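You operate a simulated robot arm through the tools that you are given. There is no shell and no other tool.

You are at the controls of a simulated robot arm. One attempt, no reset.

JOB
Shake the lime through the sieve, tip out the grit and cover it.
Fine: grit into the blue mug; sieve back on its pan with the hessian roll laid across it.
Where things are to end (x, y in the base frame): hessian roll within 0.04 m of [0.45, 0.6].

The check looks at the end state, three seconds after you hand in, the way a careful person would. Anything else that was tipped, shoved, dropped, spilled or broken makes it a failure. A push-on lid holds only when it is set on centred and level and pressed home; a screw cap is set on level and turned clockwise until tight.

ROBOT AND FRAMES
A 7-joint arm with a two-finger parallel gripper, fixed in place. Base frame: the origin is at the foot of the arm, x ahead of it, y to its left, z up. Readings come in m, rad, newtons and seconds.
With the tool pointing down near the work surface it reaches from about 0.32 to 0.74 m from the base axis. Its first joint turns from -2.496 to 2.496 rad. Payload 3 kg.
The tool frame sits at the grasp point between the pads (the TCP): z along the fingers, y along the line on which they close. The tips reach 0.03 m beyond it. Largest opening 0.094 m; finger width 0.028, thickness 0.01; the body of the gripper, 0.05 by 0.096 m, starts 0.055 m behind the TCP.
Orientation is that of the tool frame in the base frame, as a unit quaternion [x, y, z, w]. With the fingers straight down and closing along the base's y, the tool's x points along the base's -x, its y along +y and its z along -z.

CONTROLS
- The arm moves only by the tool jog_arm. Its argument "steps" is a list of rows, each a list of 7 numbers: the shift along the tool's x, y, z in units of 40 mm (1.0 is 40 mm), then the turn, a rotation vector about the tool's x, y, z in units of 6 degrees (1.0 is 6 degrees), then the opening in per cent of the stroke, from 0 (shut) to 100 (fully open). In form: [[x, y, z, ax, ay, az, claw], ...]. A call has 1 to 20 rows; each row shifts and turns the commanded pose from where the row before left it, along the tool's axes as they then stand. A call with a number of a shift or a turn outside -1 to 1 is refused whole. A row lasts 0.2 s, in which the tool goes at most 0.05 m and 0.15 rad; a call with a longer step from one row to the next is refused whole, and so is a gripper value outside its range. Where a pose cannot be reached the arm comes as near as it can. A force on the tool above 90 N (or 10 N above the force at the start of the call, whichever is more), or a blocked arm, ends the call early, and 0.2 s more pass. Each finger travels about 0.045 m/s and halts on what it meets, pressing with about 33 N; the grip force reading is that of the motor and also rises with nothing between the fingers. The clock runs only during rows and for 0.2 s after the last one: add rows that do not move to give the fingers time. The reply holds the time, the measured pose of the TCP, the force on the tool along the base axes, the opening and the grip force, in the units named above and with some noise, with the torque about the TCP (base axes, N m) and any sound that the robot's microphone picked up.
- Cameras (640 x 400 px; columns grow to the right, rows downward): "scene" is fixed at [0.4009, 0.6513, 1.5156]; the picture's right is [-1.00, 0.05, 0.00], its down [0.04, 0.90, -0.44] and it looks along [-0.02, -0.44, -0.90] (base axes); focal length 248 px, centre (320, 200). "wrist" rides on the gripper at [0.076, 0.014, -0.102] in the tool frame; the picture's right is [-0.18, 0.98, 0.00], its down [-0.75, -0.14, -0.64] and it looks along [-0.63, -0.12, 0.77] (tool axes); focal length 243 px, centre (320, 200). There is no depth. A picture from a camera that has moved, and an enlarged one, comes with that camera's place and axes in the base frame and with its lens.
- grab_frame(camera): a new picture of that camera. The clock stands still meanwhile.
- move_column(by): slides the trunk up (or, below 0, down) by that many m; the arm rides with it, the base frame stays. It gives what a move gives, with no picture.
- inspect(camera, box): a new picture of the part [left, top, right, bottom] of that camera's present view, enlarged. The clock stands still meanwhile.
- finish_job(): hands the job in; it is judged then, once.

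Places have to be worked out from the pictures, the camera data and where the tool is seen. Open the gripper and draw the arm clear of the work before you hand the job in, unless the task says otherwise.

The tools are called after "Call:" as name(argument=value, ...) on one line, values as JSON. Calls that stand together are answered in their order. jog_arm: Moves the arm, as the interface text tells. Its arguments: {"type":"object","properties":{"steps":{"type":"array","items":{"type":"array","items":{"type":"number"}}}},"required":["steps"]} The other tools are called the same way: move_column (by) slides the trunk up or down; grab_frame (camera) takes a picture; inspect (camera, box) takes an enlarged picture of a part of a camera's view; finish_job () hands the job in.

At the start:

```text
time: 0.0
ee_pos: [0.2129, 0.3883, 1.1464]
orientation: [0.0, 1.0, -0.001, -0.001]
wrist_force: [0.4, 0.1, 0.2]
wrist_torque: [0.0, -0.01, 0.04]
grip_width: 0.0942
grasp_force: 0.0
trunk travel left (down, up): [-0.15, 0.24]
```

scene: 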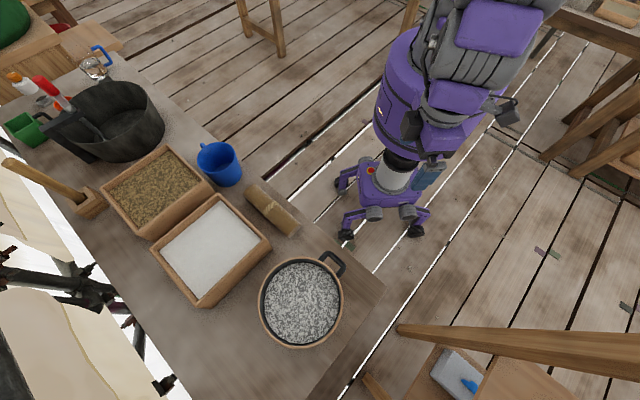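
wrist: 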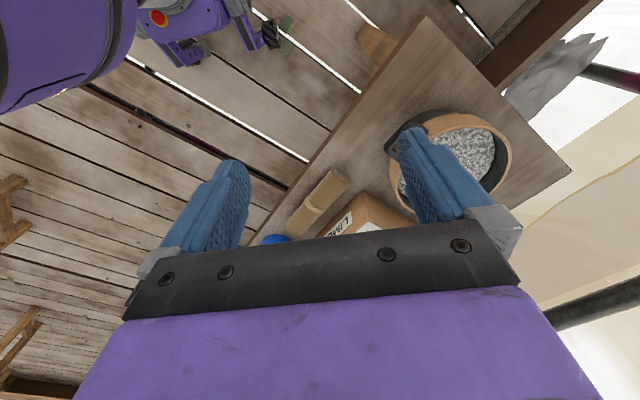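

I start by looking closer at the bench in the scene view to work out what each thing is and where it stands.

Call:
inspect(camera="scene", box=[230, 170, 390, 370])

Call:
inspect(camera="scene", box=[80, 120, 320, 270])

Call:
inspect(camera="scene", box=[0, 40, 240, 190])

```text
2.00 times, centred on (310, 270) of scene
camera zoom: at [0.4009, 0.6513, 1.5156], right [-1.0, 0.05, 0.0], down [0.04, 0.9, -0.44], along [-0.02, -0.44, -0.9], focal length 497 px, centre (340, 60)
```

zoom: 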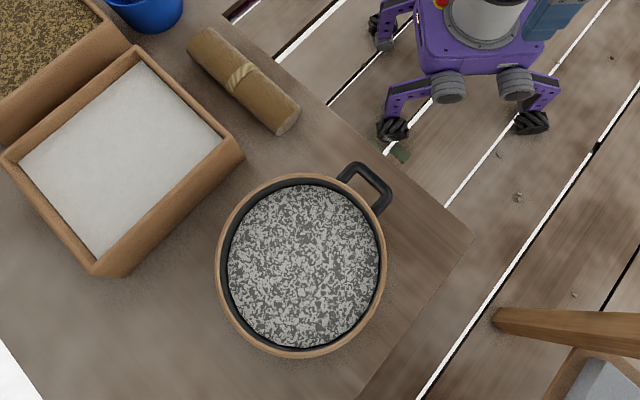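

```text
2.67 times, centred on (200, 195) of scene
camera zoom: at [0.4009, 0.6513, 1.5156], right [-1.0, 0.05, 0.0], down [0.04, 0.9, -0.44], along [-0.02, -0.44, -0.9], focal length 662 px, centre (640, 213)
```

zoom: 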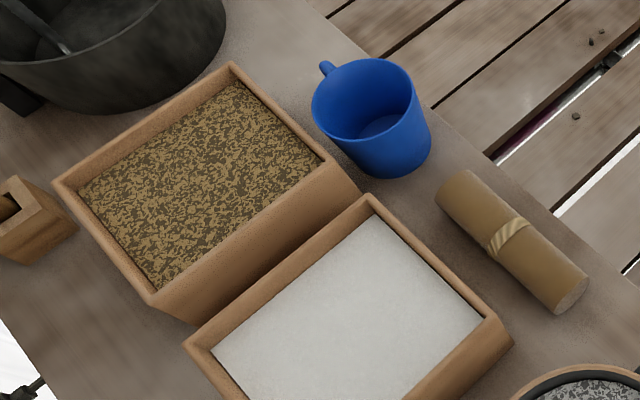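

```text
2.67 times, centred on (120, 115) of scene
camera zoom: at [0.4009, 0.6513, 1.5156], right [-1.0, 0.05, 0.0], down [0.04, 0.9, -0.44], along [-0.02, -0.44, -0.9], focal length 662 px, centre (853, 427)
```

zoom: 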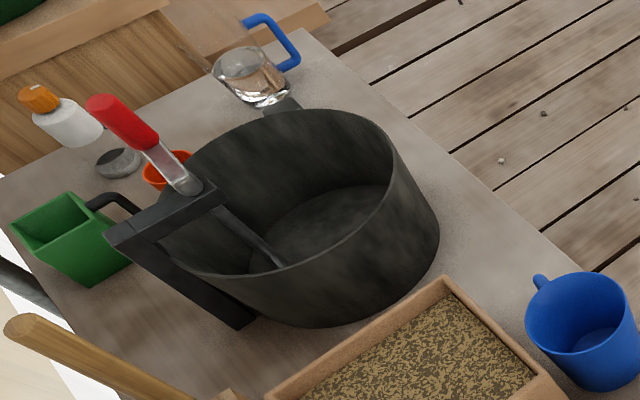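

The table top works out at about z=0.72 (corner seen in both views), with the sieve and pan near [0.45, 0.60], the roll near [0.55, 0.30] and the mug near [0.74, 0.12]. I move the wrist camera over the sieve for a closer look, staying well above it.

Call:
jog_arm(steps=[[-0.3, 0.75, 0.4, 0, 0, 0, 100], [-0.3, 0.75, 0.4, 0, 0, 0, 100], [-0.3, 0.75, 0.4, 0, 0, 0, 100], [-0.3, 0.75, 0.4, 0, 0, 0, 100], [-0.3, 0.75, 0.4, 0, 0, 0, 100], [-0.3, 0.75, 0.4, 0, 0, 0, 100], [0, 0, 0, 0, 0, 0, 100]])

Call:
grab_frame(camera="wrist")

Call:
grab_frame(camera="scene")

```text
time: 1.6
ee_pos: [0.2865, 0.5663, 1.0532]
orientation: [0.001, 1.0, 0.0, 0.001]
wrist_force: [0.5, 0.8, 0.2]
wrist_torque: [0.01, -0.03, -0.02]
grip_width: 0.0939
grasp_force: 0.1
trunk travel left (down, up): [-0.15, 0.24]
```

```text
taken
camera wrist: at [0.2076, 0.5792, 1.1546], right [0.18, 0.98, 0.0], down [0.75, -0.14, 0.64], along [0.63, -0.12, -0.77], focal length 243 px, centre (320, 200)
```

wrist: 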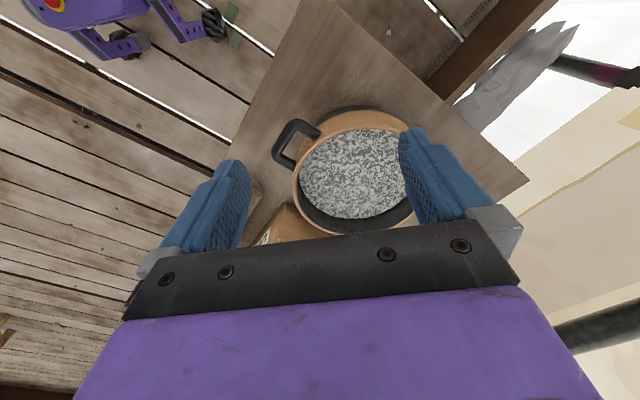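

```text
taken
```

scene: 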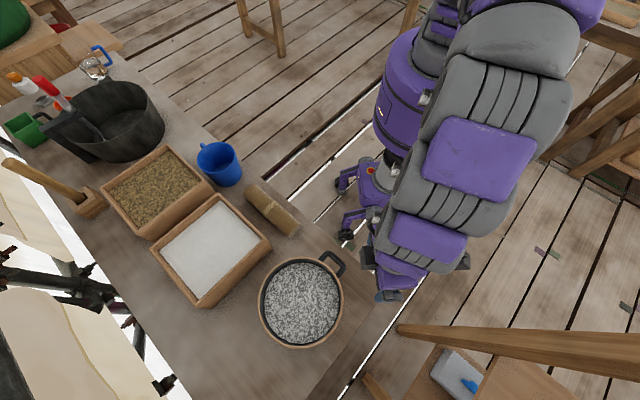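

The sieve, its handle and the pan are in the wrist view now. I enlarge that part of the picture.

Call:
inspect(camera="wrist", box=[230, 80, 430, 250])

```text
2.35 times, centred on (330, 165) of wrist
camera zoom: at [0.2076, 0.5792, 1.1546], right [0.18, 0.98, 0.0], down [0.75, -0.14, 0.64], along [0.63, -0.12, -0.77], focal length 571 px, centre (296, 282)
```

zoom: 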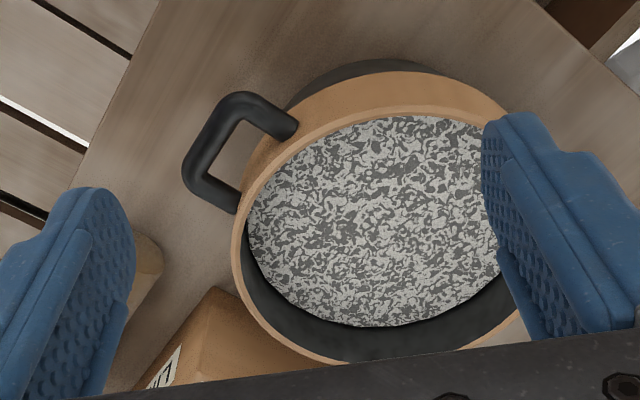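

The tan-rimmed sieve with its black loop handle sits on a dark pan; by triangulating, the handle bar is near [0.348, 0.501, 0.835], pointing along (-0.7,-0.7). I tilt the tool outward to get a lower side view and measure heights.

Call:
jog_arm(steps=[[0.3, -0.39, 0.69, 0, 0, 0, 100], [0.3, -0.39, 0.69, 0, 0, 0, 100], [0.3, -0.39, 0.69, 0, 0, 0, 100], [0, 0, 0, 0, -1, 0, 100], [0, 0, 0, 0, -1, 0, 100], [0, 0, 0, 0, -1, 0, 100], [0, 0, 0, 0, -1, 0, 100], [0, 0, 0, 0, -1, 0, 100], [0, 0, 0, 0, 0, 0, 100]])

Call:
grab_frame(camera="wrist")

```text
time: 3.6
ee_pos: [0.2477, 0.5201, 0.967]
orientation: [0.001, 0.966, -0.001, 0.259]
wrist_force: [-0.1, -0.4, 0.1]
wrist_torque: [0.01, -0.03, 0.02]
grip_width: 0.094
grasp_force: 0.1
trunk travel left (down, up): [-0.15, 0.24]
```

```text
taken
camera wrist: at [0.1295, 0.5333, 1.0177], right [0.16, 0.98, 0.09], down [0.33, -0.14, 0.93], along [0.93, -0.12, -0.35], focal length 243 px, centre (320, 200)
```

wrist: 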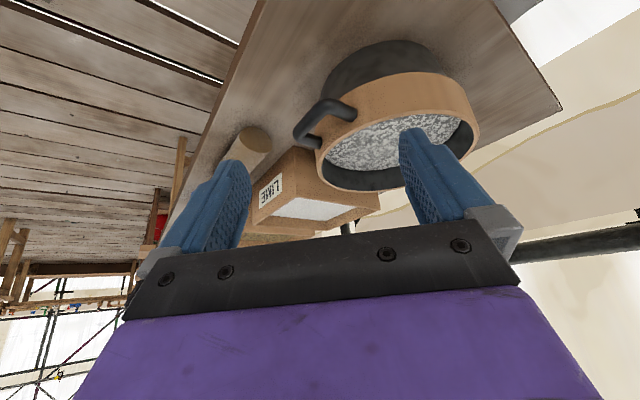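

Call:
inspect(camera="wrist", box=[220, 20, 500, 200])

```text
2.22 times, centred on (360, 110) of wrist
camera zoom: at [0.1295, 0.5333, 1.0177], right [0.16, 0.98, 0.09], down [0.33, -0.14, 0.93], along [0.93, -0.12, -0.35], focal length 539 px, centre (231, 400)
```

zoom: 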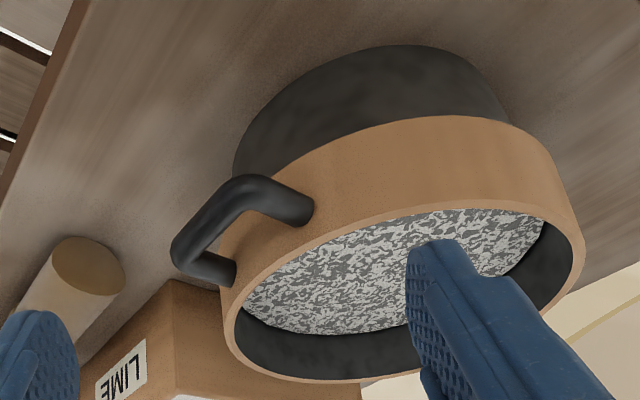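

The pan (dark, about 0.085 m tall) carries the sieve ring (z about 0.804 to 0.8625, radius about 0.108), and the handle loop sticks out level at about z=0.835. I level the tool, yaw it 45° to line up with the handle and hover above it for a closer view.

Call:
jog_arm(steps=[[0, 0, 0, 0, 1, 0, 100], [0, 0, 0, 0, 1, 0, 100], [0, 0, 0, 0, 1, 0, 100], [0, 0, 0, 0, 1, 0, 100], [0, 0, 0, 0, 1, 0, 100], [0, 0, 0, 0, 0, -0.9375, 100], [0, 0, 0, 0, 0, -0.9375, 100], [0, 0, 0, 0, 0, -0.9375, 100], [0, 0, 0, 0, 0, -0.9375, 100], [0, 0, 0, 0, 0, -0.9375, 100], [0, 0, 0, 0, 0, -0.9375, 100], [0, 0, 0, 0, 0, -0.9375, 100], [0, 0, 0, 0, 0, -0.9375, 100], [-0.648, -0.707, 0.267, 0, 0, 0, 100], [-0.648, -0.707, 0.267, 0, 0, 0, 100], [-0.648, -0.707, 0.267, 0, 0, 0, 100], [0, 0, 0, 0, 0, 0, 100]])

Call:
grab_frame(camera="wrist")

Call:
inspect(camera="scene", box=[250, 200, 450, 360])

```text
time: 7.2
ee_pos: [0.3643, 0.5128, 0.9353]
orientation: [-0.383, 0.924, 0.001, -0.001]
wrist_force: [-0.4, -1.0, -0.1]
wrist_torque: [-0.03, 0.02, -0.01]
grip_width: 0.0939
grasp_force: 0.0
trunk travel left (down, up): [-0.15, 0.24]
```

```text
taken
camera wrist: at [0.2977, 0.468, 1.0385], right [-0.56, 0.83, 0.0], down [0.63, 0.43, 0.64], along [0.53, 0.36, -0.77], focal length 243 px, centre (320, 200)
```

wrist: 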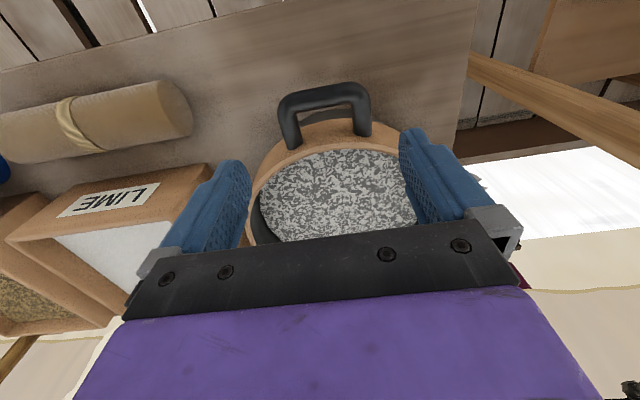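

```text
2.50 times, centred on (350, 280) of scene
camera zoom: at [0.4009, 0.6513, 1.5156], right [-1.0, 0.05, 0.0], down [0.04, 0.9, -0.44], along [-0.02, -0.44, -0.9], focal length 621 px, centre (245, 0)
```

zoom: 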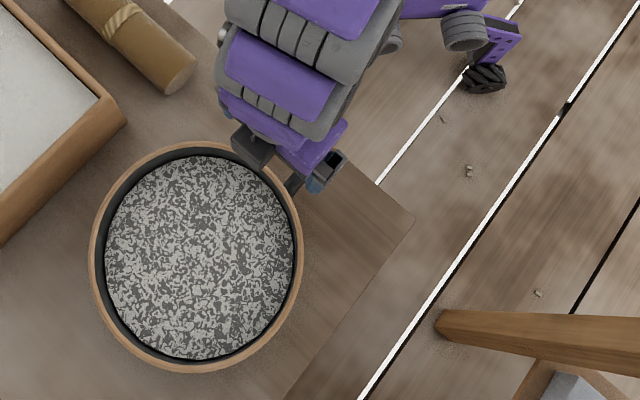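

Call:
inspect(camera="wrist", box=[240, 60, 420, 180])

```text
3.33 times, centred on (330, 120) of wrist
camera zoom: at [0.2977, 0.468, 1.0385], right [-0.56, 0.83, 0.0], down [0.63, 0.43, 0.64], along [0.53, 0.36, -0.77], focal length 809 px, centre (287, 467)
```

zoom: 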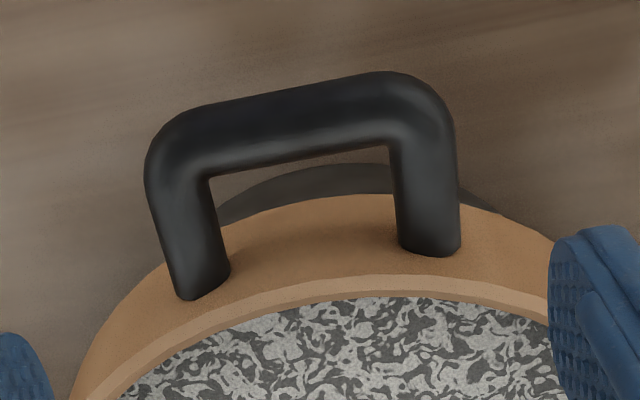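

The handle legs are 0.062 m apart (tube 0.016 m), so the open fingers fit outside both; the handle axis is y−x≈0.1565. I shift slightly to centre and lower partway, then check again.

Call:
jog_arm(steps=[[-0.06, 0.14, 0.3, 0, 0, 0, 100], [0, 0, 0.45, 0, 0, 0, 100], [0, 0, 0.45, 0, 0, 0, 100], [0, 0, 0, 0, 0, 0, 100]])

Call:
grab_frame(camera="wrist")

```text
time: 8.2
ee_pos: [0.3609, 0.5195, 0.8846]
orientation: [-0.382, 0.924, 0.001, -0.001]
wrist_force: [-0.6, 0.6, -1.2]
wrist_torque: [-0.05, 0.04, 0.01]
grip_width: 0.0943
grasp_force: 0.2
trunk travel left (down, up): [-0.15, 0.24]
```

```text
taken
camera wrist: at [0.2956, 0.4745, 0.9883], right [-0.56, 0.83, 0.0], down [0.63, 0.43, 0.64], along [0.53, 0.36, -0.77], focal length 243 px, centre (320, 200)
```

wrist: 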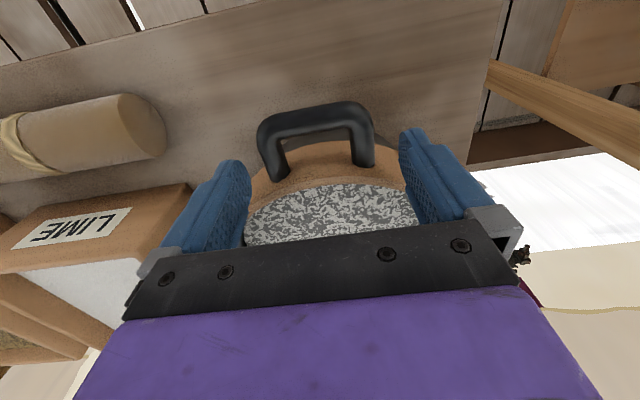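

The handle is centred between the fingers. I lower the remaining 0.05 m so the pads straddle both legs.

Call:
jog_arm(steps=[[0, 0, 0.3, 0, 0, 0, 100], [0, 0, 0.3, 0, 0, 0, 100], [0, 0, 0.3, 0, 0, 0, 100], [0, 0, 0.3, 0, 0, 0, 100], [0, 0, 0, 0, 0, 0, 100]])

Call:
grab_frame(camera="wrist")

```text
time: 9.4
ee_pos: [0.3617, 0.5215, 0.8401]
orientation: [-0.381, 0.924, 0.001, -0.001]
wrist_force: [0.3, 0.2, -0.5]
wrist_torque: [-0.01, 0.03, 0.01]
grip_width: 0.0941
grasp_force: 0.0
trunk travel left (down, up): [-0.15, 0.24]
```

```text
taken
camera wrist: at [0.296, 0.4756, 0.9417], right [-0.56, 0.83, 0.0], down [0.63, 0.43, 0.64], along [0.53, 0.36, -0.77], focal length 243 px, centre (320, 200)
```

wrist: 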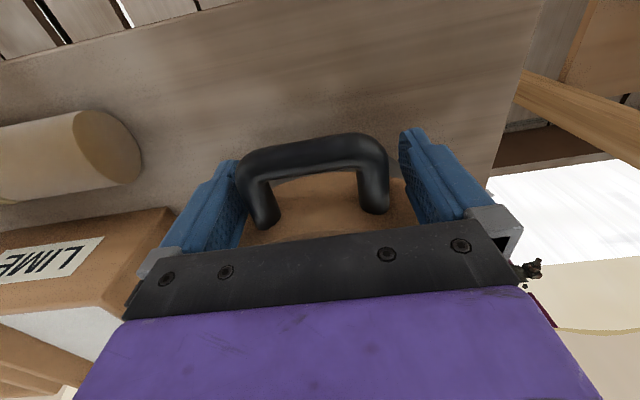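

Call:
inspect(camera="wrist", box=[210, 110, 450, 260])

```text
2.67 times, centred on (330, 185) of wrist
camera zoom: at [0.296, 0.4756, 0.9417], right [-0.56, 0.83, 0.0], down [0.63, 0.43, 0.64], along [0.53, 0.36, -0.77], focal length 647 px, centre (293, 240)
```

zoom: 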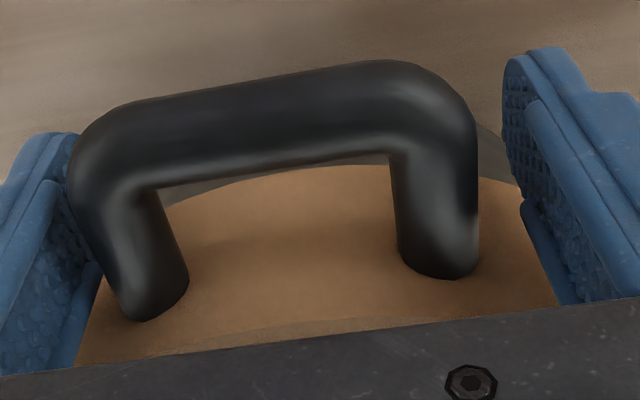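

The loop is centred with roughly equal gaps to both pads. I lower a few mm more and close the gripper onto the legs.

Call:
jog_arm(steps=[[0, 0, 0.12, 0, 0, 0, 100], [0, 0, 0, 0, 0, 0, 70], [0, 0, 0, 0, 0, 0, 40], [0, 0, 0, 0, 0, 0, 0], [0, 0, 0, 0, 0, 0, 0], [0, 0, 0, 0, 0, 0, 0]])

Call:
inspect(camera="wrist", box=[210, 110, 450, 260])

```text
time: 10.8
ee_pos: [0.3618, 0.5223, 0.8336]
orientation: [-0.382, 0.924, 0.001, 0.0]
wrist_force: [1.4, 0.7, 2.1]
wrist_torque: [0.15, -0.1, -0.07]
grip_width: 0.0795
grasp_force: 33.3
trunk travel left (down, up): [-0.15, 0.24]
```

```text
2.67 times, centred on (330, 185) of wrist
camera zoom: at [0.2956, 0.4761, 0.9373], right [-0.56, 0.83, 0.0], down [0.63, 0.43, 0.64], along [0.53, 0.36, -0.77], focal length 647 px, centre (293, 240)
```

zoom: 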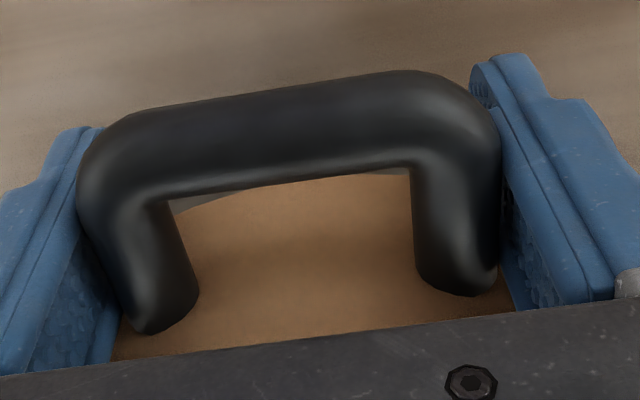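

Firm grip on the handle (width 0.0795, 33 N). I make a test lift of about 1 cm straight up and watch the torque and the sieve's tilt.

Call:
jog_arm(steps=[[0, 0, -0.12, 0, 0, 0, 0], [0, 0, -0.12, 0, 0, 0, 0], [0, 0, 0, 0, 0, 0, 0]])

Call:
inspect(camera="wrist", box=[210, 110, 450, 260])

Call:
inspect(camera="scene", box=[230, 220, 390, 370])

```text
time: 11.6
ee_pos: [0.3606, 0.5213, 0.8437]
orientation: [-0.383, 0.924, 0.0, 0.0]
wrist_force: [-0.3, -0.5, -1.6]
wrist_torque: [-0.17, 0.18, 0.01]
grip_width: 0.0794
grasp_force: 33.1
trunk travel left (down, up): [-0.15, 0.24]
```

```text
2.67 times, centred on (330, 185) of wrist
camera zoom: at [0.295, 0.4761, 0.9464], right [-0.56, 0.83, 0.0], down [0.63, 0.43, 0.64], along [0.53, 0.36, -0.77], focal length 647 px, centre (293, 240)
```

zoom: 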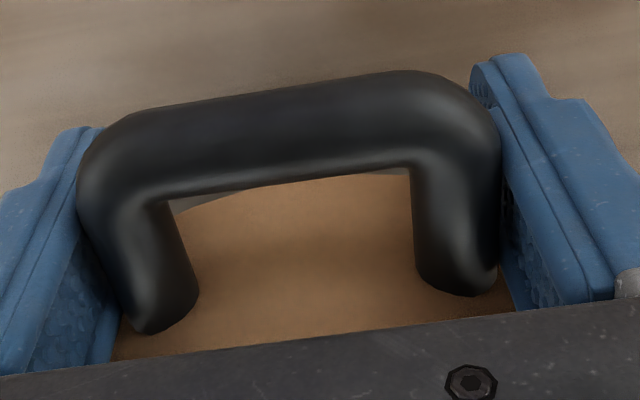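

```text
2.67 times, centred on (310, 295) of scene
camera zoom: at [0.4009, 0.6513, 1.5156], right [-1.0, 0.05, 0.0], down [0.04, 0.9, -0.44], along [-0.02, -0.44, -0.9], focal length 662 px, centre (347, -53)
```

zoom: 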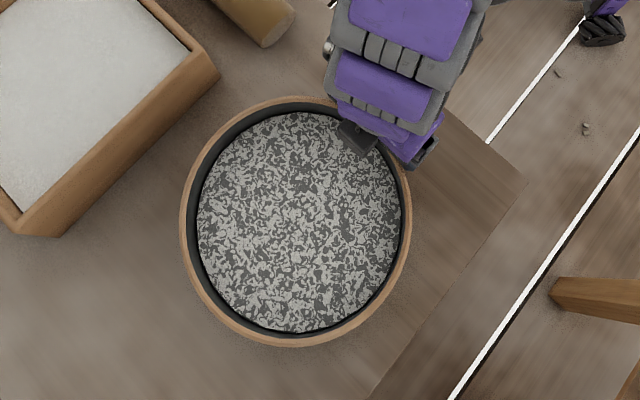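

The sieve came up level and is light (about 2 N, torque 0.25 N m), with no slip in the grip. I lift another 1.2 cm to clear the pan rim and shake it gently side to side (±1 cm), keeping it centred over the pan.

Call:
jog_arm(steps=[[0, 0, -0.15, 0, 0, 0, 0], [0, 0, -0.15, 0, 0, 0, 0], [0, 0.25, 0, 0, 0, 0, 0], [0, -0.5, 0, 0, 0, 0, 0], [0, 0.5, 0, 0, 0, 0, 0], [0, -0.5, 0, 0, 0, 0, 0], [0, 0.5, 0, 0, 0, 0, 0], [0, -0.5, 0, 0, 0, 0, 0], [0, 0.5, 0, 0, 0, 0, 0], [0, -0.5, 0, 0, 0, 0, 0], [0, 0.5, 0, 0, 0, 0, 0], [0, -0.25, 0, 0, 0, 0, 0], [0, 0, 0, 0, 0, 0, 0]])

Call:
inspect(camera="scene", box=[230, 220, 390, 370])

Call:
grab_frame(camera="wrist")

```text
time: 14.4
ee_pos: [0.3603, 0.5203, 0.8554]
orientation: [-0.382, 0.924, 0.001, 0.0]
wrist_force: [0.2, -0.6, -2.3]
wrist_torque: [-0.18, 0.19, 0.0]
grip_width: 0.0795
grasp_force: 32.7
trunk travel left (down, up): [-0.15, 0.24]
```

```text
2.67 times, centred on (310, 295) of scene
camera zoom: at [0.4009, 0.6513, 1.5156], right [-1.0, 0.05, 0.0], down [0.04, 0.9, -0.44], along [-0.02, -0.44, -0.9], focal length 662 px, centre (347, -53)
```

zoom: 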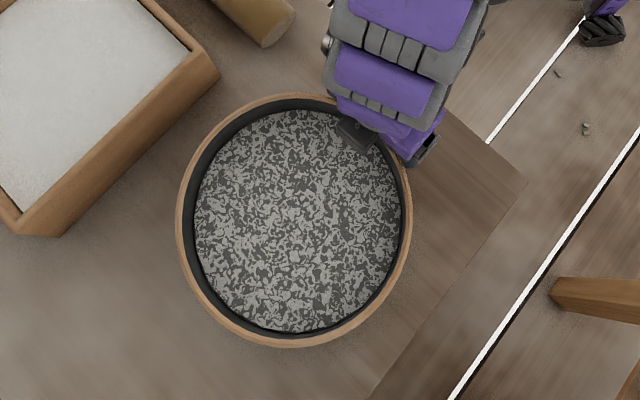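

```text
taken
camera wrist: at [0.2955, 0.4755, 0.9589], right [-0.56, 0.83, 0.0], down [0.63, 0.43, 0.64], along [0.53, 0.36, -0.77], focal length 243 px, centre (320, 200)
```

wrist: 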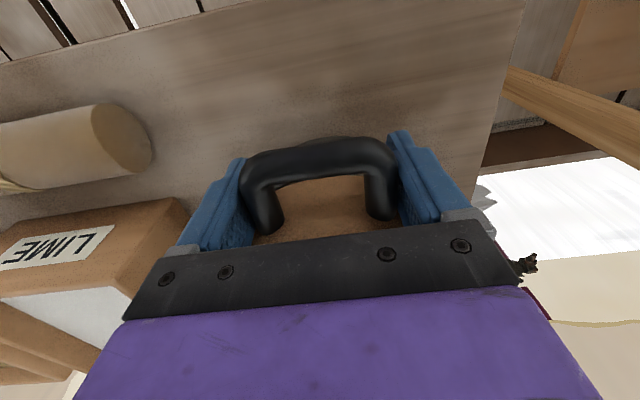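

The contents look slightly darker, so the lime is passing through, and the grip is unchanged. I keep shaking at the same height.

Call:
jog_arm(steps=[[0, 0.25, 0, 0, 0, 0, 0], [0, -0.5, 0, 0, 0, 0, 0], [0, 0.5, 0, 0, 0, 0, 0], [0, -0.5, 0, 0, 0, 0, 0], [0, 0.5, 0, 0, 0, 0, 0], [0, -0.5, 0, 0, 0, 0, 0], [0, 0.5, 0, 0, 0, 0, 0], [0, -0.5, 0, 0, 0, 0, 0], [0, 0.5, 0, 0, 0, 0, 0], [0, -0.5, 0, 0, 0, 0, 0], [0, 0.5, 0, 0, 0, 0, 0], [0, -0.5, 0, 0, 0, 0, 0], [0, 0.5, 0, 0, 0, 0, 0], [0, -0.5, 0, 0, 0, 0, 0], [0, 0.5, 0, 0, 0, 0, 0], [0, -0.5, 0, 0, 0, 0, 0], [0, 0.5, 0, 0, 0, 0, 0], [0, -0.25, 0, 0, 0, 0, 0], [0, 0, 0, 0, 0, 0, 0]])

Call:
inspect(camera="scene", box=[230, 220, 390, 370])

```text
time: 18.4
ee_pos: [0.3613, 0.5204, 0.8565]
orientation: [-0.382, 0.924, 0.0, 0.0]
wrist_force: [-0.2, -0.3, -2.9]
wrist_torque: [-0.2, 0.18, -0.01]
grip_width: 0.0793
grasp_force: 33.3
trunk travel left (down, up): [-0.15, 0.24]
```

```text
2.67 times, centred on (310, 295) of scene
camera zoom: at [0.4009, 0.6513, 1.5156], right [-1.0, 0.05, 0.0], down [0.04, 0.9, -0.44], along [-0.02, -0.44, -0.9], focal length 662 px, centre (347, -53)
```

zoom: 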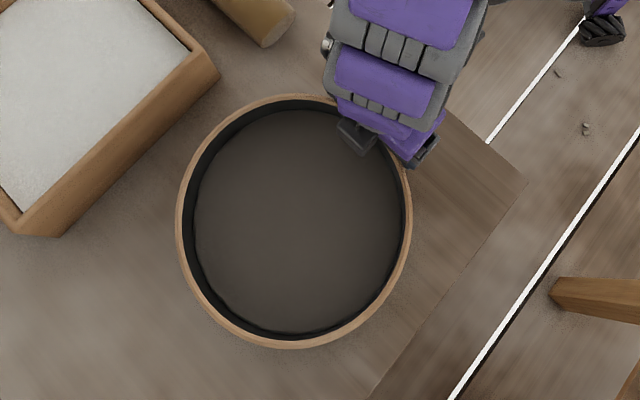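

The surface has turned uniformly dark, with no white lime left. I look closer to see whether grit remains and whether anything fell outside the pan.

Call:
inspect(camera="scene", box=[270, 250, 340, 310])

Call:
grab_frame(camera="scene")

```text
6.67 times, centred on (305, 280) of scene
camera zoom: at [0.4009, 0.6513, 1.5156], right [-1.0, 0.05, 0.0], down [0.04, 0.9, -0.44], along [-0.02, -0.44, -0.9], focal length 1656 px, centre (420, -333)
```

zoom: 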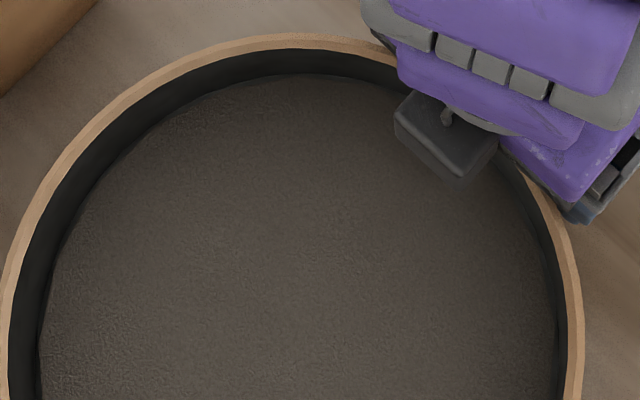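

```text
taken
```

scene: 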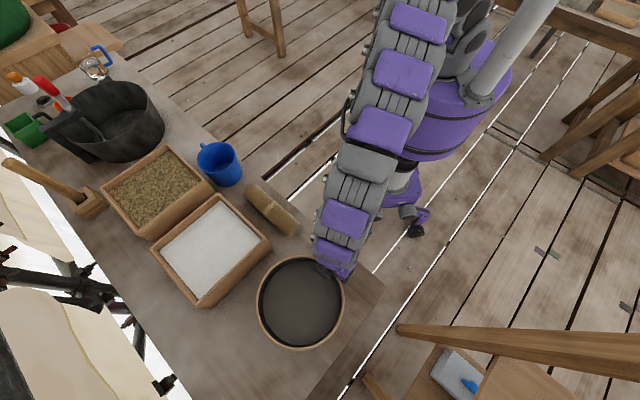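

Only dark grit remains in the sieve and nothing is spilled around the pan. I enlarge the mug in the scene view to fix its place, and give the sieve a few more shakes for good measure.

Call:
jog_arm(steps=[[0, 0.25, 0, 0, 0, 0, 0], [0, -0.5, 0, 0, 0, 0, 0], [0, 0.5, 0, 0, 0, 0, 0], [0, -0.5, 0, 0, 0, 0, 0], [0, 0.5, 0, 0, 0, 0, 0], [0, -0.5, 0, 0, 0, 0, 0], [0, 0.5, 0, 0, 0, 0, 0], [0, -0.5, 0, 0, 0, 0, 0], [0, 0.5, 0, 0, 0, 0, 0], [0, -0.25, 0, 0, 0, 0, 0], [0, 0, 0, 0, 0, 0, 0]])

Call:
inspect(camera="scene", box=[180, 125, 270, 195])

Call:
inspect(camera="scene", box=[230, 220, 390, 370])

```text
time: 20.8
ee_pos: [0.3604, 0.5205, 0.8543]
orientation: [-0.382, 0.924, 0.001, 0.0]
wrist_force: [0.1, 1.0, -2.9]
wrist_torque: [-0.2, 0.17, 0.02]
grip_width: 0.0795
grasp_force: 33.0
trunk travel left (down, up): [-0.15, 0.24]
```

```text
5.71 times, centred on (225, 160) of scene
camera zoom: at [0.4009, 0.6513, 1.5156], right [-1.0, 0.05, 0.0], down [0.04, 0.9, -0.44], along [-0.02, -0.44, -0.9], focal length 1420 px, centre (863, 429)
```

zoom: 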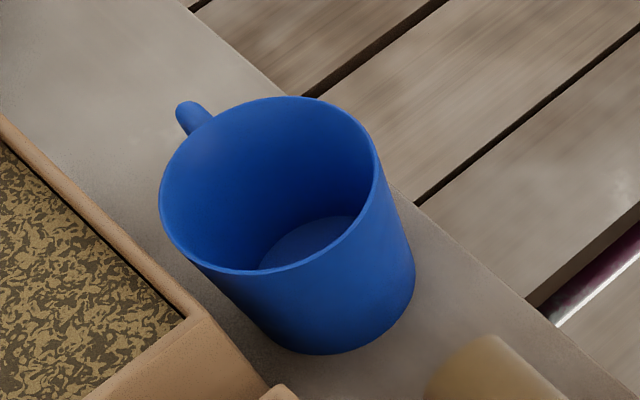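

```text
2.67 times, centred on (310, 295) of scene
camera zoom: at [0.4009, 0.6513, 1.5156], right [-1.0, 0.05, 0.0], down [0.04, 0.9, -0.44], along [-0.02, -0.44, -0.9], focal length 662 px, centre (347, -53)
```

zoom: 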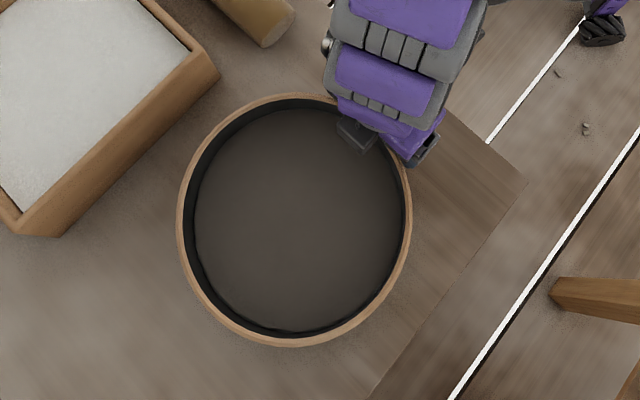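

The mug works out at centre about [0.723, 0.146], rim z about 0.84, opening radius about 0.06. I lift the sieve straight up off the pan to z≈0.95, then yaw back 45° so the handle axis lies along base x.

Call:
jog_arm(steps=[[0, 0, -0.4, 0, 0, 0, 0], [0, 0, -0.6, 0, 0, 0, 0], [0, 0, -0.6, 0, 0, 0, 0], [0, 0, -0.6, 0, 0, 0, 0], [0, 0, -0.2, 0, 0, 0, 0], [0, 0, 0, 0, 0, 0.5, 0], [0, 0, 0, 0, 0, 0.75, 0], [0, 0, 0, 0, 0, 0.75, 0], [0, 0, 0, 0, 0, 0.75, 0], [0, 0, 0, 0, 0, 0.75, 0], [0, 0, 0, 0, 0, 0.75, 0], [0, 0, 0, 0, 0, 0.75, 0], [0, 0, 0, 0, 0, 0.75, 0], [0, 0, 0, 0, 0, 0.75, 0], [0, 0, 0, 0, 0, 0.75, 0], [0, 0, 0, 0, 0, 0.25, 0], [0, 0, 0, 0, 0, 0, 0]])

Call:
grab_frame(camera="scene")

Call:
grab_frame(camera="wrist")

```text
time: 24.4
ee_pos: [0.3616, 0.5215, 0.9509]
orientation: [0.001, 1.0, 0.001, 0.001]
wrist_force: [0.2, -0.2, -2.3]
wrist_torque: [0.01, 0.25, 0.01]
grip_width: 0.0791
grasp_force: 33.1
trunk travel left (down, up): [-0.15, 0.24]
```

```text
taken
```

scene: 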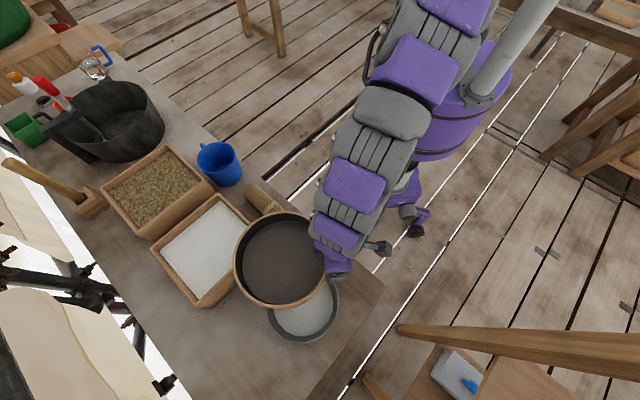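

```text
taken
camera wrist: at [0.2835, 0.5339, 1.0544], right [0.19, 0.98, 0.0], down [0.75, -0.14, 0.64], along [0.63, -0.12, -0.77], focal length 243 px, centre (320, 200)
```

wrist: 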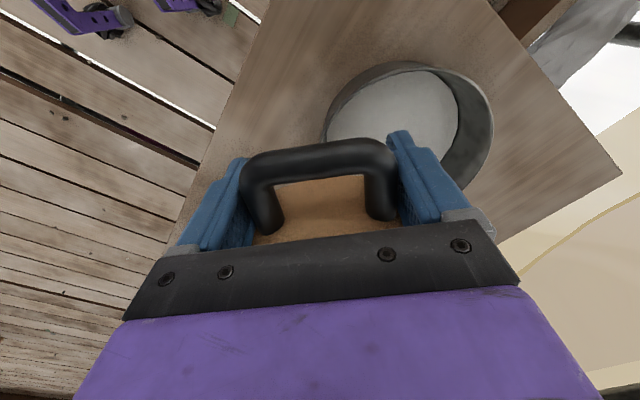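

The pan now holds the sifted lime and stayed put. I enlarge it in both views to fix its centre and rim height for setting the sieve back later.

Call:
inspect(camera="wrist", box=[300, 40, 520, 200])

Call:
inspect(camera="scene", box=[230, 250, 370, 360])

```text
2.50 times, centred on (410, 120) of wrist
camera zoom: at [0.2835, 0.5339, 1.0544], right [0.19, 0.98, 0.0], down [0.75, -0.14, 0.64], along [0.63, -0.12, -0.77], focal length 606 px, centre (95, 400)
```

zoom: 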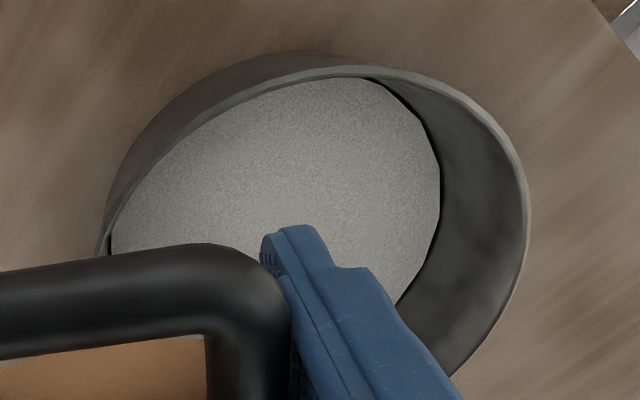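

```text
3.64 times, centred on (300, 305) of scene
camera zoom: at [0.4009, 0.6513, 1.5156], right [-1.0, 0.05, 0.0], down [0.04, 0.9, -0.44], along [-0.02, -0.44, -0.9], focal length 903 px, centre (393, -182)
```

zoom: 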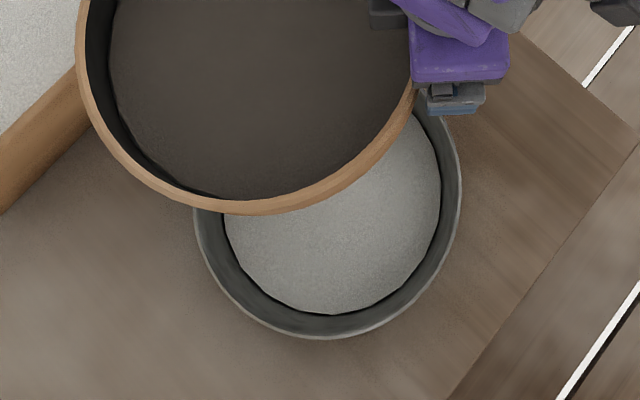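

Pan rim is near z≈0.806, centred about [0.447, 0.601], undisturbed. Now I carry the sieve level at z≈0.95 across to the mug's near side, stopping with the TCP at about [0.6025, 0.032].

Call:
jog_arm(steps=[[-0.167, -0.34, 0, 0, 0, 0, 0], [-0.335, -0.68, 0, 0, 0, 0, 0], [-0.335, -0.68, 0, 0, 0, 0, 0], [-0.335, -0.68, 0, 0, 0, 0, 0], [-0.335, -0.68, 0, 0, 0, 0, 0], [-0.335, -0.68, 0, 0, 0, 0, 0], [-0.335, -0.68, 0, 0, 0, 0, 0], [-0.335, -0.68, 0, 0, 0, 0, 0], [-0.335, -0.68, 0, 0, 0, 0, 0], [-0.335, -0.68, 0, 0, 0, 0, 0], [-0.335, -0.68, 0, 0, 0, 0, 0], [-0.335, -0.68, 0, 0, 0, 0, 0], [-0.335, -0.68, 0, 0, 0, 0, 0], [-0.335, -0.68, 0, 0, 0, 0, 0], [-0.335, -0.68, 0, 0, 0, 0, 0], [-0.335, -0.68, 0, 0, 0, 0, 0], [-0.335, -0.68, 0, 0, 0, 0, 0], [-0.335, -0.68, 0, 0, 0, 0, 0], [-0.167, -0.34, 0, 0, 0, 0, 0], [0, 0, 0, 0, 0, 0, 0]])

Call:
grab_frame(camera="scene")

Call:
grab_frame(camera="wrist")

```text
time: 28.6
ee_pos: [0.6012, 0.0315, 0.9518]
orientation: [0.0, 1.0, 0.0, -0.002]
wrist_force: [-0.1, 0.1, -1.9]
wrist_torque: [0.0, 0.24, 0.01]
grip_width: 0.079
grasp_force: 33.0
trunk travel left (down, up): [-0.15, 0.24]
```

```text
taken
```

scene: 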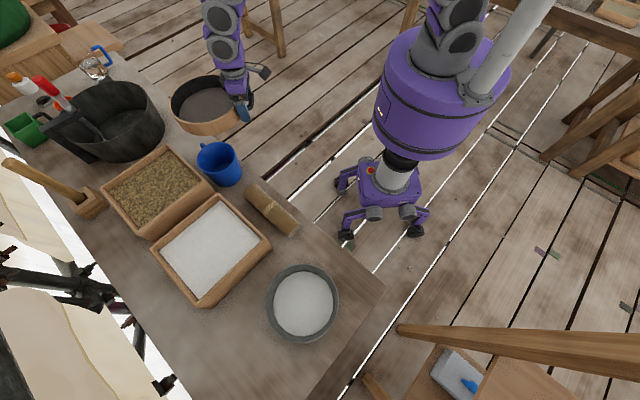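

```text
taken
camera wrist: at [0.525, 0.0432, 1.0546], right [0.18, 0.98, 0.0], down [0.75, -0.14, 0.64], along [0.63, -0.12, -0.77], focal length 243 px, centre (320, 200)
```

wrist: 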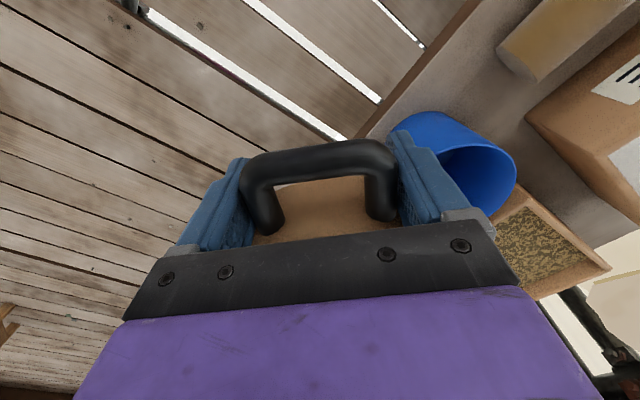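

Level above the mug's near side with the grip unchanged. I enlarge the mug in the wrist view to check its position before tilting.

Call:
inspect(camera="wrist", box=[380, 80, 580, 240])

Call:
inspect(camera="scene", box=[150, 60, 290, 200])

```text
2.50 times, centred on (480, 160) of wrist
camera zoom: at [0.525, 0.0432, 1.0546], right [0.18, 0.98, 0.0], down [0.75, -0.14, 0.64], along [0.63, -0.12, -0.77], focal length 606 px, centre (-80, 300)
```

zoom: 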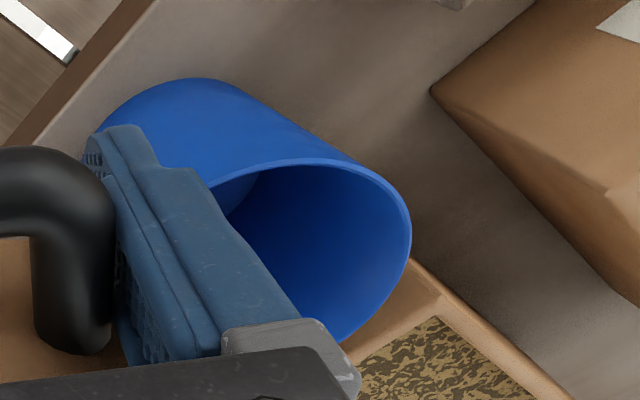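

```text
2.86 times, centred on (220, 130) of scene
camera zoom: at [0.4009, 0.6513, 1.5156], right [-1.0, 0.05, 0.0], down [0.04, 0.9, -0.44], along [-0.02, -0.44, -0.9], focal length 710 px, centre (606, 400)
```

zoom: 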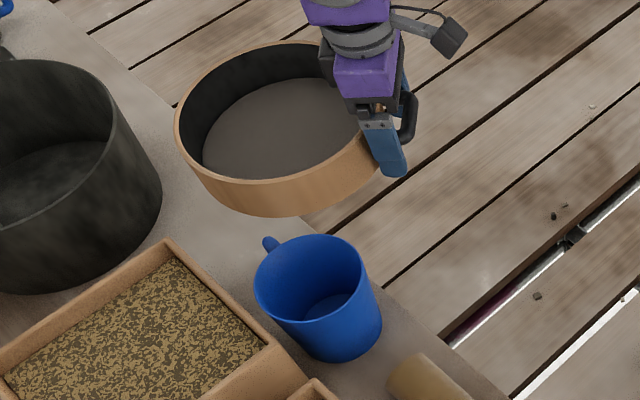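

Triangulated again, the mug rim is centred near [0.718, 0.152], z≈0.85, radius 0.062. I place the lip line over it, lower slightly and tilt the +y side of the sieve down by 30°, with the lip over the mug's centre.

Call:
jog_arm(steps=[[0, 0.21, 0.2, 0, 0, 0, 0], [0, 0, 0.2, 0, 0, 0, 0], [0, 0, 0, 0.4, 0, 0, 0], [0, 0, 0, 0.5, 0, 0, 0], [0, 0, 0, 0.5, 0, 0, 0], [0, 0, 0, 0.5, 0, 0, 0], [0, 0, 0, 0.5, 0, 0, 0], [0, 0, 0, 0.5, 0, 0, 0], [0, 0, 0, 0.5, 0, 0, 0], [0, 0, 0, 0.5, 0, 0, 0], [0, 0, 0, 0.5, 0, 0, 0], [0, 0, 0, 0.4, 0, 0, 0], [0, 0, 0, 0, 0, 0, 0]])

Call:
inspect(camera="scene", box=[150, 60, 290, 200])

Call:
grab_frame(camera="wrist")

```text
time: 31.4
ee_pos: [0.603, 0.0377, 0.9364]
orientation: [0.0, 0.968, -0.249, -0.001]
wrist_force: [0.1, -0.5, -2.6]
wrist_torque: [0.02, 0.25, 0.0]
grip_width: 0.0791
grasp_force: 33.0
trunk travel left (down, up): [-0.15, 0.24]
```

```text
2.86 times, centred on (220, 130) of scene
camera zoom: at [0.4009, 0.6513, 1.5156], right [-1.0, 0.05, 0.0], down [0.04, 0.9, -0.44], along [-0.02, -0.44, -0.9], focal length 710 px, centre (606, 400)
```

zoom: 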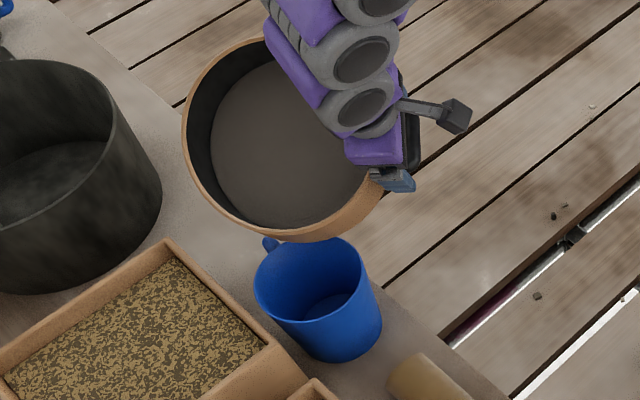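

```text
taken
camera wrist: at [0.5246, 0.0992, 1.0188], right [0.18, 0.86, -0.47], down [0.75, 0.18, 0.63], along [0.63, -0.47, -0.62], focal length 243 px, centre (320, 200)
```

wrist: 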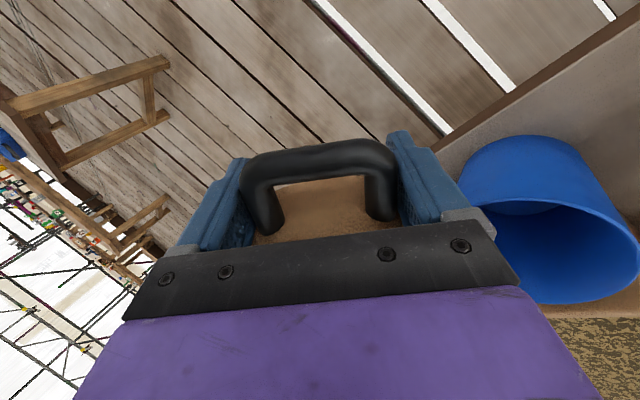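

The lip projects right over the mug opening (drop point within a centimetre of the centre) and the grit has not moved yet. I continue tilting about the lip point to about 47°.

Call:
jog_arm(steps=[[0, -0.038, -0.1414, 0.5, 0, 0, 0], [0, -0.038, -0.1414, 0.5, 0, 0, 0], [0, -0.038, -0.1414, 0.5, 0, 0, 0], [0, -0.038, -0.1414, 0.5, 0, 0, 0], [0, -0.038, -0.1414, 0.5, 0, 0, 0], [0, -0.038, -0.1414, 0.5, 0, 0, 0], [0, 0, 0, 0, 0, 0, 0]])

Call:
inspect(camera="scene", box=[150, 60, 290, 200])

```text
time: 33.0
ee_pos: [0.602, 0.0518, 0.9691]
orientation: [0.0, 0.918, -0.397, 0.0]
wrist_force: [0.1, 0.0, -1.4]
wrist_torque: [0.03, 0.25, 0.04]
grip_width: 0.0793
grasp_force: 32.2
trunk travel left (down, up): [-0.15, 0.24]
```

```text
2.86 times, centred on (220, 130) of scene
camera zoom: at [0.4009, 0.6513, 1.5156], right [-1.0, 0.05, 0.0], down [0.04, 0.9, -0.44], along [-0.02, -0.44, -0.9], focal length 710 px, centre (606, 400)
```

zoom: 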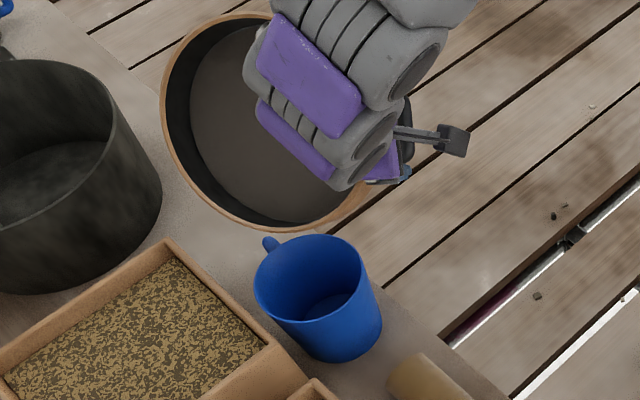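

Tilt is about 47° and the lip is still at y≈0.147, z≈0.91 over the mug; the grit is holding. I tilt further to about 65°, still pivoting on the lip.

Call:
jog_arm(steps=[[0, -0.038, -0.1414, 0.5, 0, 0, 0], [0, -0.038, -0.1414, 0.5, 0, 0, 0], [0, -0.038, -0.1414, 0.5, 0, 0, 0], [0, -0.038, -0.1414, 0.5, 0, 0, 0], [0, -0.038, -0.1414, 0.5, 0, 0, 0], [0, -0.038, -0.1414, 0.5, 0, 0, 0], [0, 0, 0, 0, 0, 0, 0]])

Call:
inspect(camera="scene", box=[150, 60, 290, 200])

```text
time: 34.6
ee_pos: [0.6018, 0.0748, 0.9942]
orientation: [0.001, 0.844, -0.536, -0.002]
wrist_force: [-0.4, 0.3, -2.1]
wrist_torque: [0.0, 0.21, -0.01]
grip_width: 0.0792
grasp_force: 32.8
trunk travel left (down, up): [-0.15, 0.24]
```

```text
2.86 times, centred on (220, 130) of scene
camera zoom: at [0.4009, 0.6513, 1.5156], right [-1.0, 0.05, 0.0], down [0.04, 0.9, -0.44], along [-0.02, -0.44, -0.9], focal length 710 px, centre (606, 400)
```

zoom: 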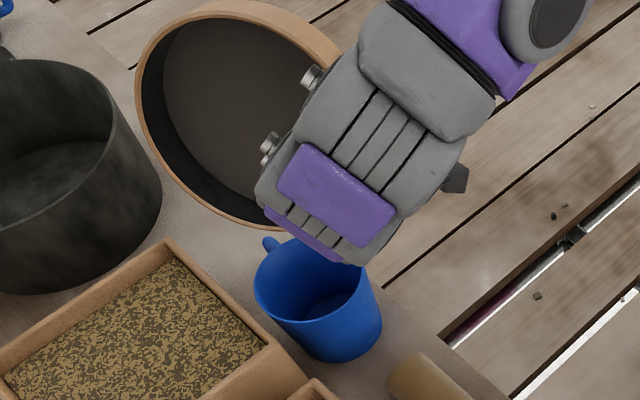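

The torque dropped slightly (0.25 → 0.21), so some grit may be going. I look closely at the sieve interior and the mug.

Call:
inspect(camera="scene", box=[175, 55, 245, 145])

Call:
inspect(camera="scene", box=[195, 130, 245, 190])

Call:
grab_frame(camera="wrist")

```text
4.44 times, centred on (210, 100) of scene
camera zoom: at [0.4009, 0.6513, 1.5156], right [-1.0, 0.05, 0.0], down [0.04, 0.9, -0.44], along [-0.02, -0.44, -0.9], focal length 1104 px, centre (809, 644)
```

zoom: 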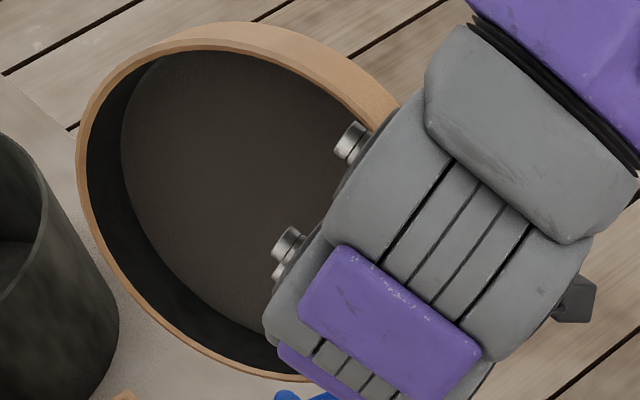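

```text
6.67 times, centred on (220, 160) of scene
camera zoom: at [0.4009, 0.6513, 1.5156], right [-1.0, 0.05, 0.0], down [0.04, 0.9, -0.44], along [-0.02, -0.44, -0.9], focal length 1656 px, centre (987, 467)
```

zoom: 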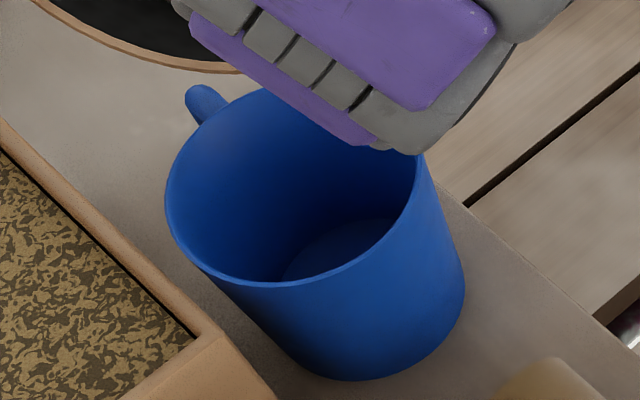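

```text
taken
camera wrist: at [0.5244, 0.1719, 1.0258], right [0.18, 0.42, -0.89], down [0.75, 0.52, 0.4], along [0.63, -0.74, -0.22], focal length 243 px, centre (320, 200)
```

wrist: 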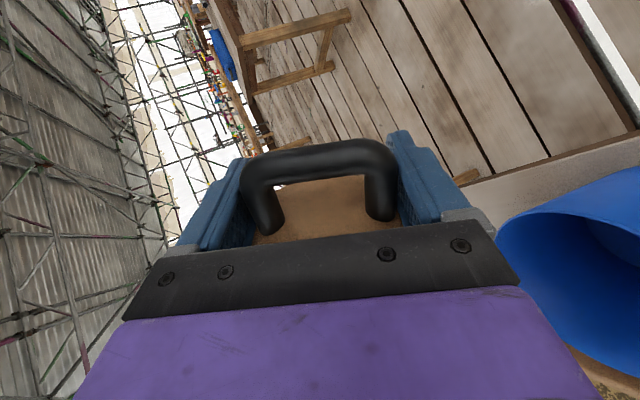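

The grit is still in and the mug is empty at 65°. I carry on tilting to about 83°, pivoting on the lip.

Call:
jog_arm(steps=[[0, -0.038, -0.1414, 0.5, 0, 0, 0], [0, -0.038, -0.1414, 0.5, 0, 0, 0], [0, -0.038, -0.1414, 0.5, 0, 0, 0], [0, -0.038, -0.1414, 0.5, 0, 0, 0], [0, -0.038, -0.1414, 0.5, 0, 0, 0], [0, -0.038, -0.1414, 0.5, 0, 0, 0], [0, 0, 0, 0, 0, 0, 0]])

Call:
inspect(camera="scene", box=[150, 40, 290, 200])

Call:
inspect(camera="scene", box=[195, 130, 245, 190])

```text
time: 36.2
ee_pos: [0.6023, 0.104, 1.0147]
orientation: [-0.001, 0.75, -0.662, -0.001]
wrist_force: [-0.4, -0.1, -2.8]
wrist_torque: [0.03, 0.24, -0.02]
grip_width: 0.0794
grasp_force: 32.9
trunk travel left (down, up): [-0.15, 0.24]
```

```text
2.50 times, centred on (220, 120) of scene
camera zoom: at [0.4009, 0.6513, 1.5156], right [-1.0, 0.05, 0.0], down [0.04, 0.9, -0.44], along [-0.02, -0.44, -0.9], focal length 621 px, centre (570, 400)
```

zoom: 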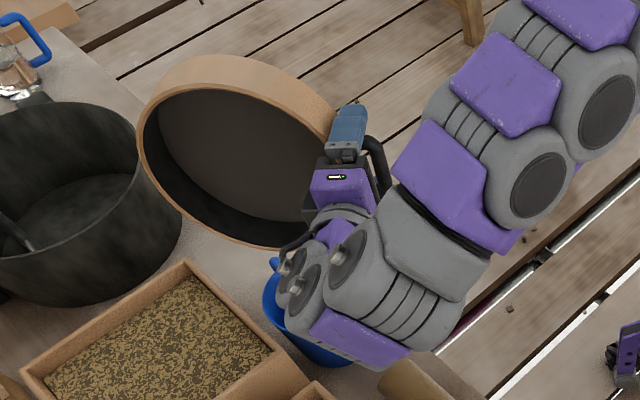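

```text
6.67 times, centred on (220, 160) of scene
camera zoom: at [0.4009, 0.6513, 1.5156], right [-1.0, 0.05, 0.0], down [0.04, 0.9, -0.44], along [-0.02, -0.44, -0.9], focal length 1656 px, centre (987, 467)
```

zoom: 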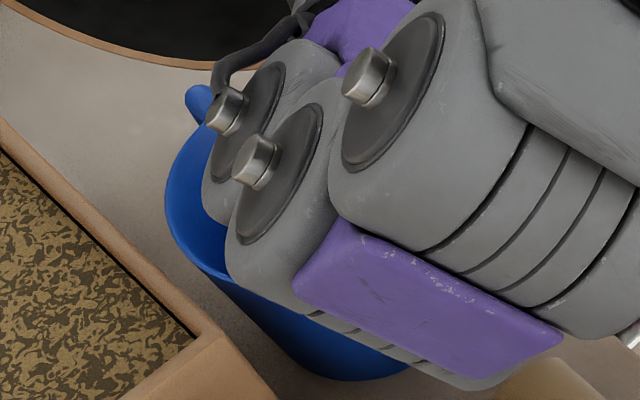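

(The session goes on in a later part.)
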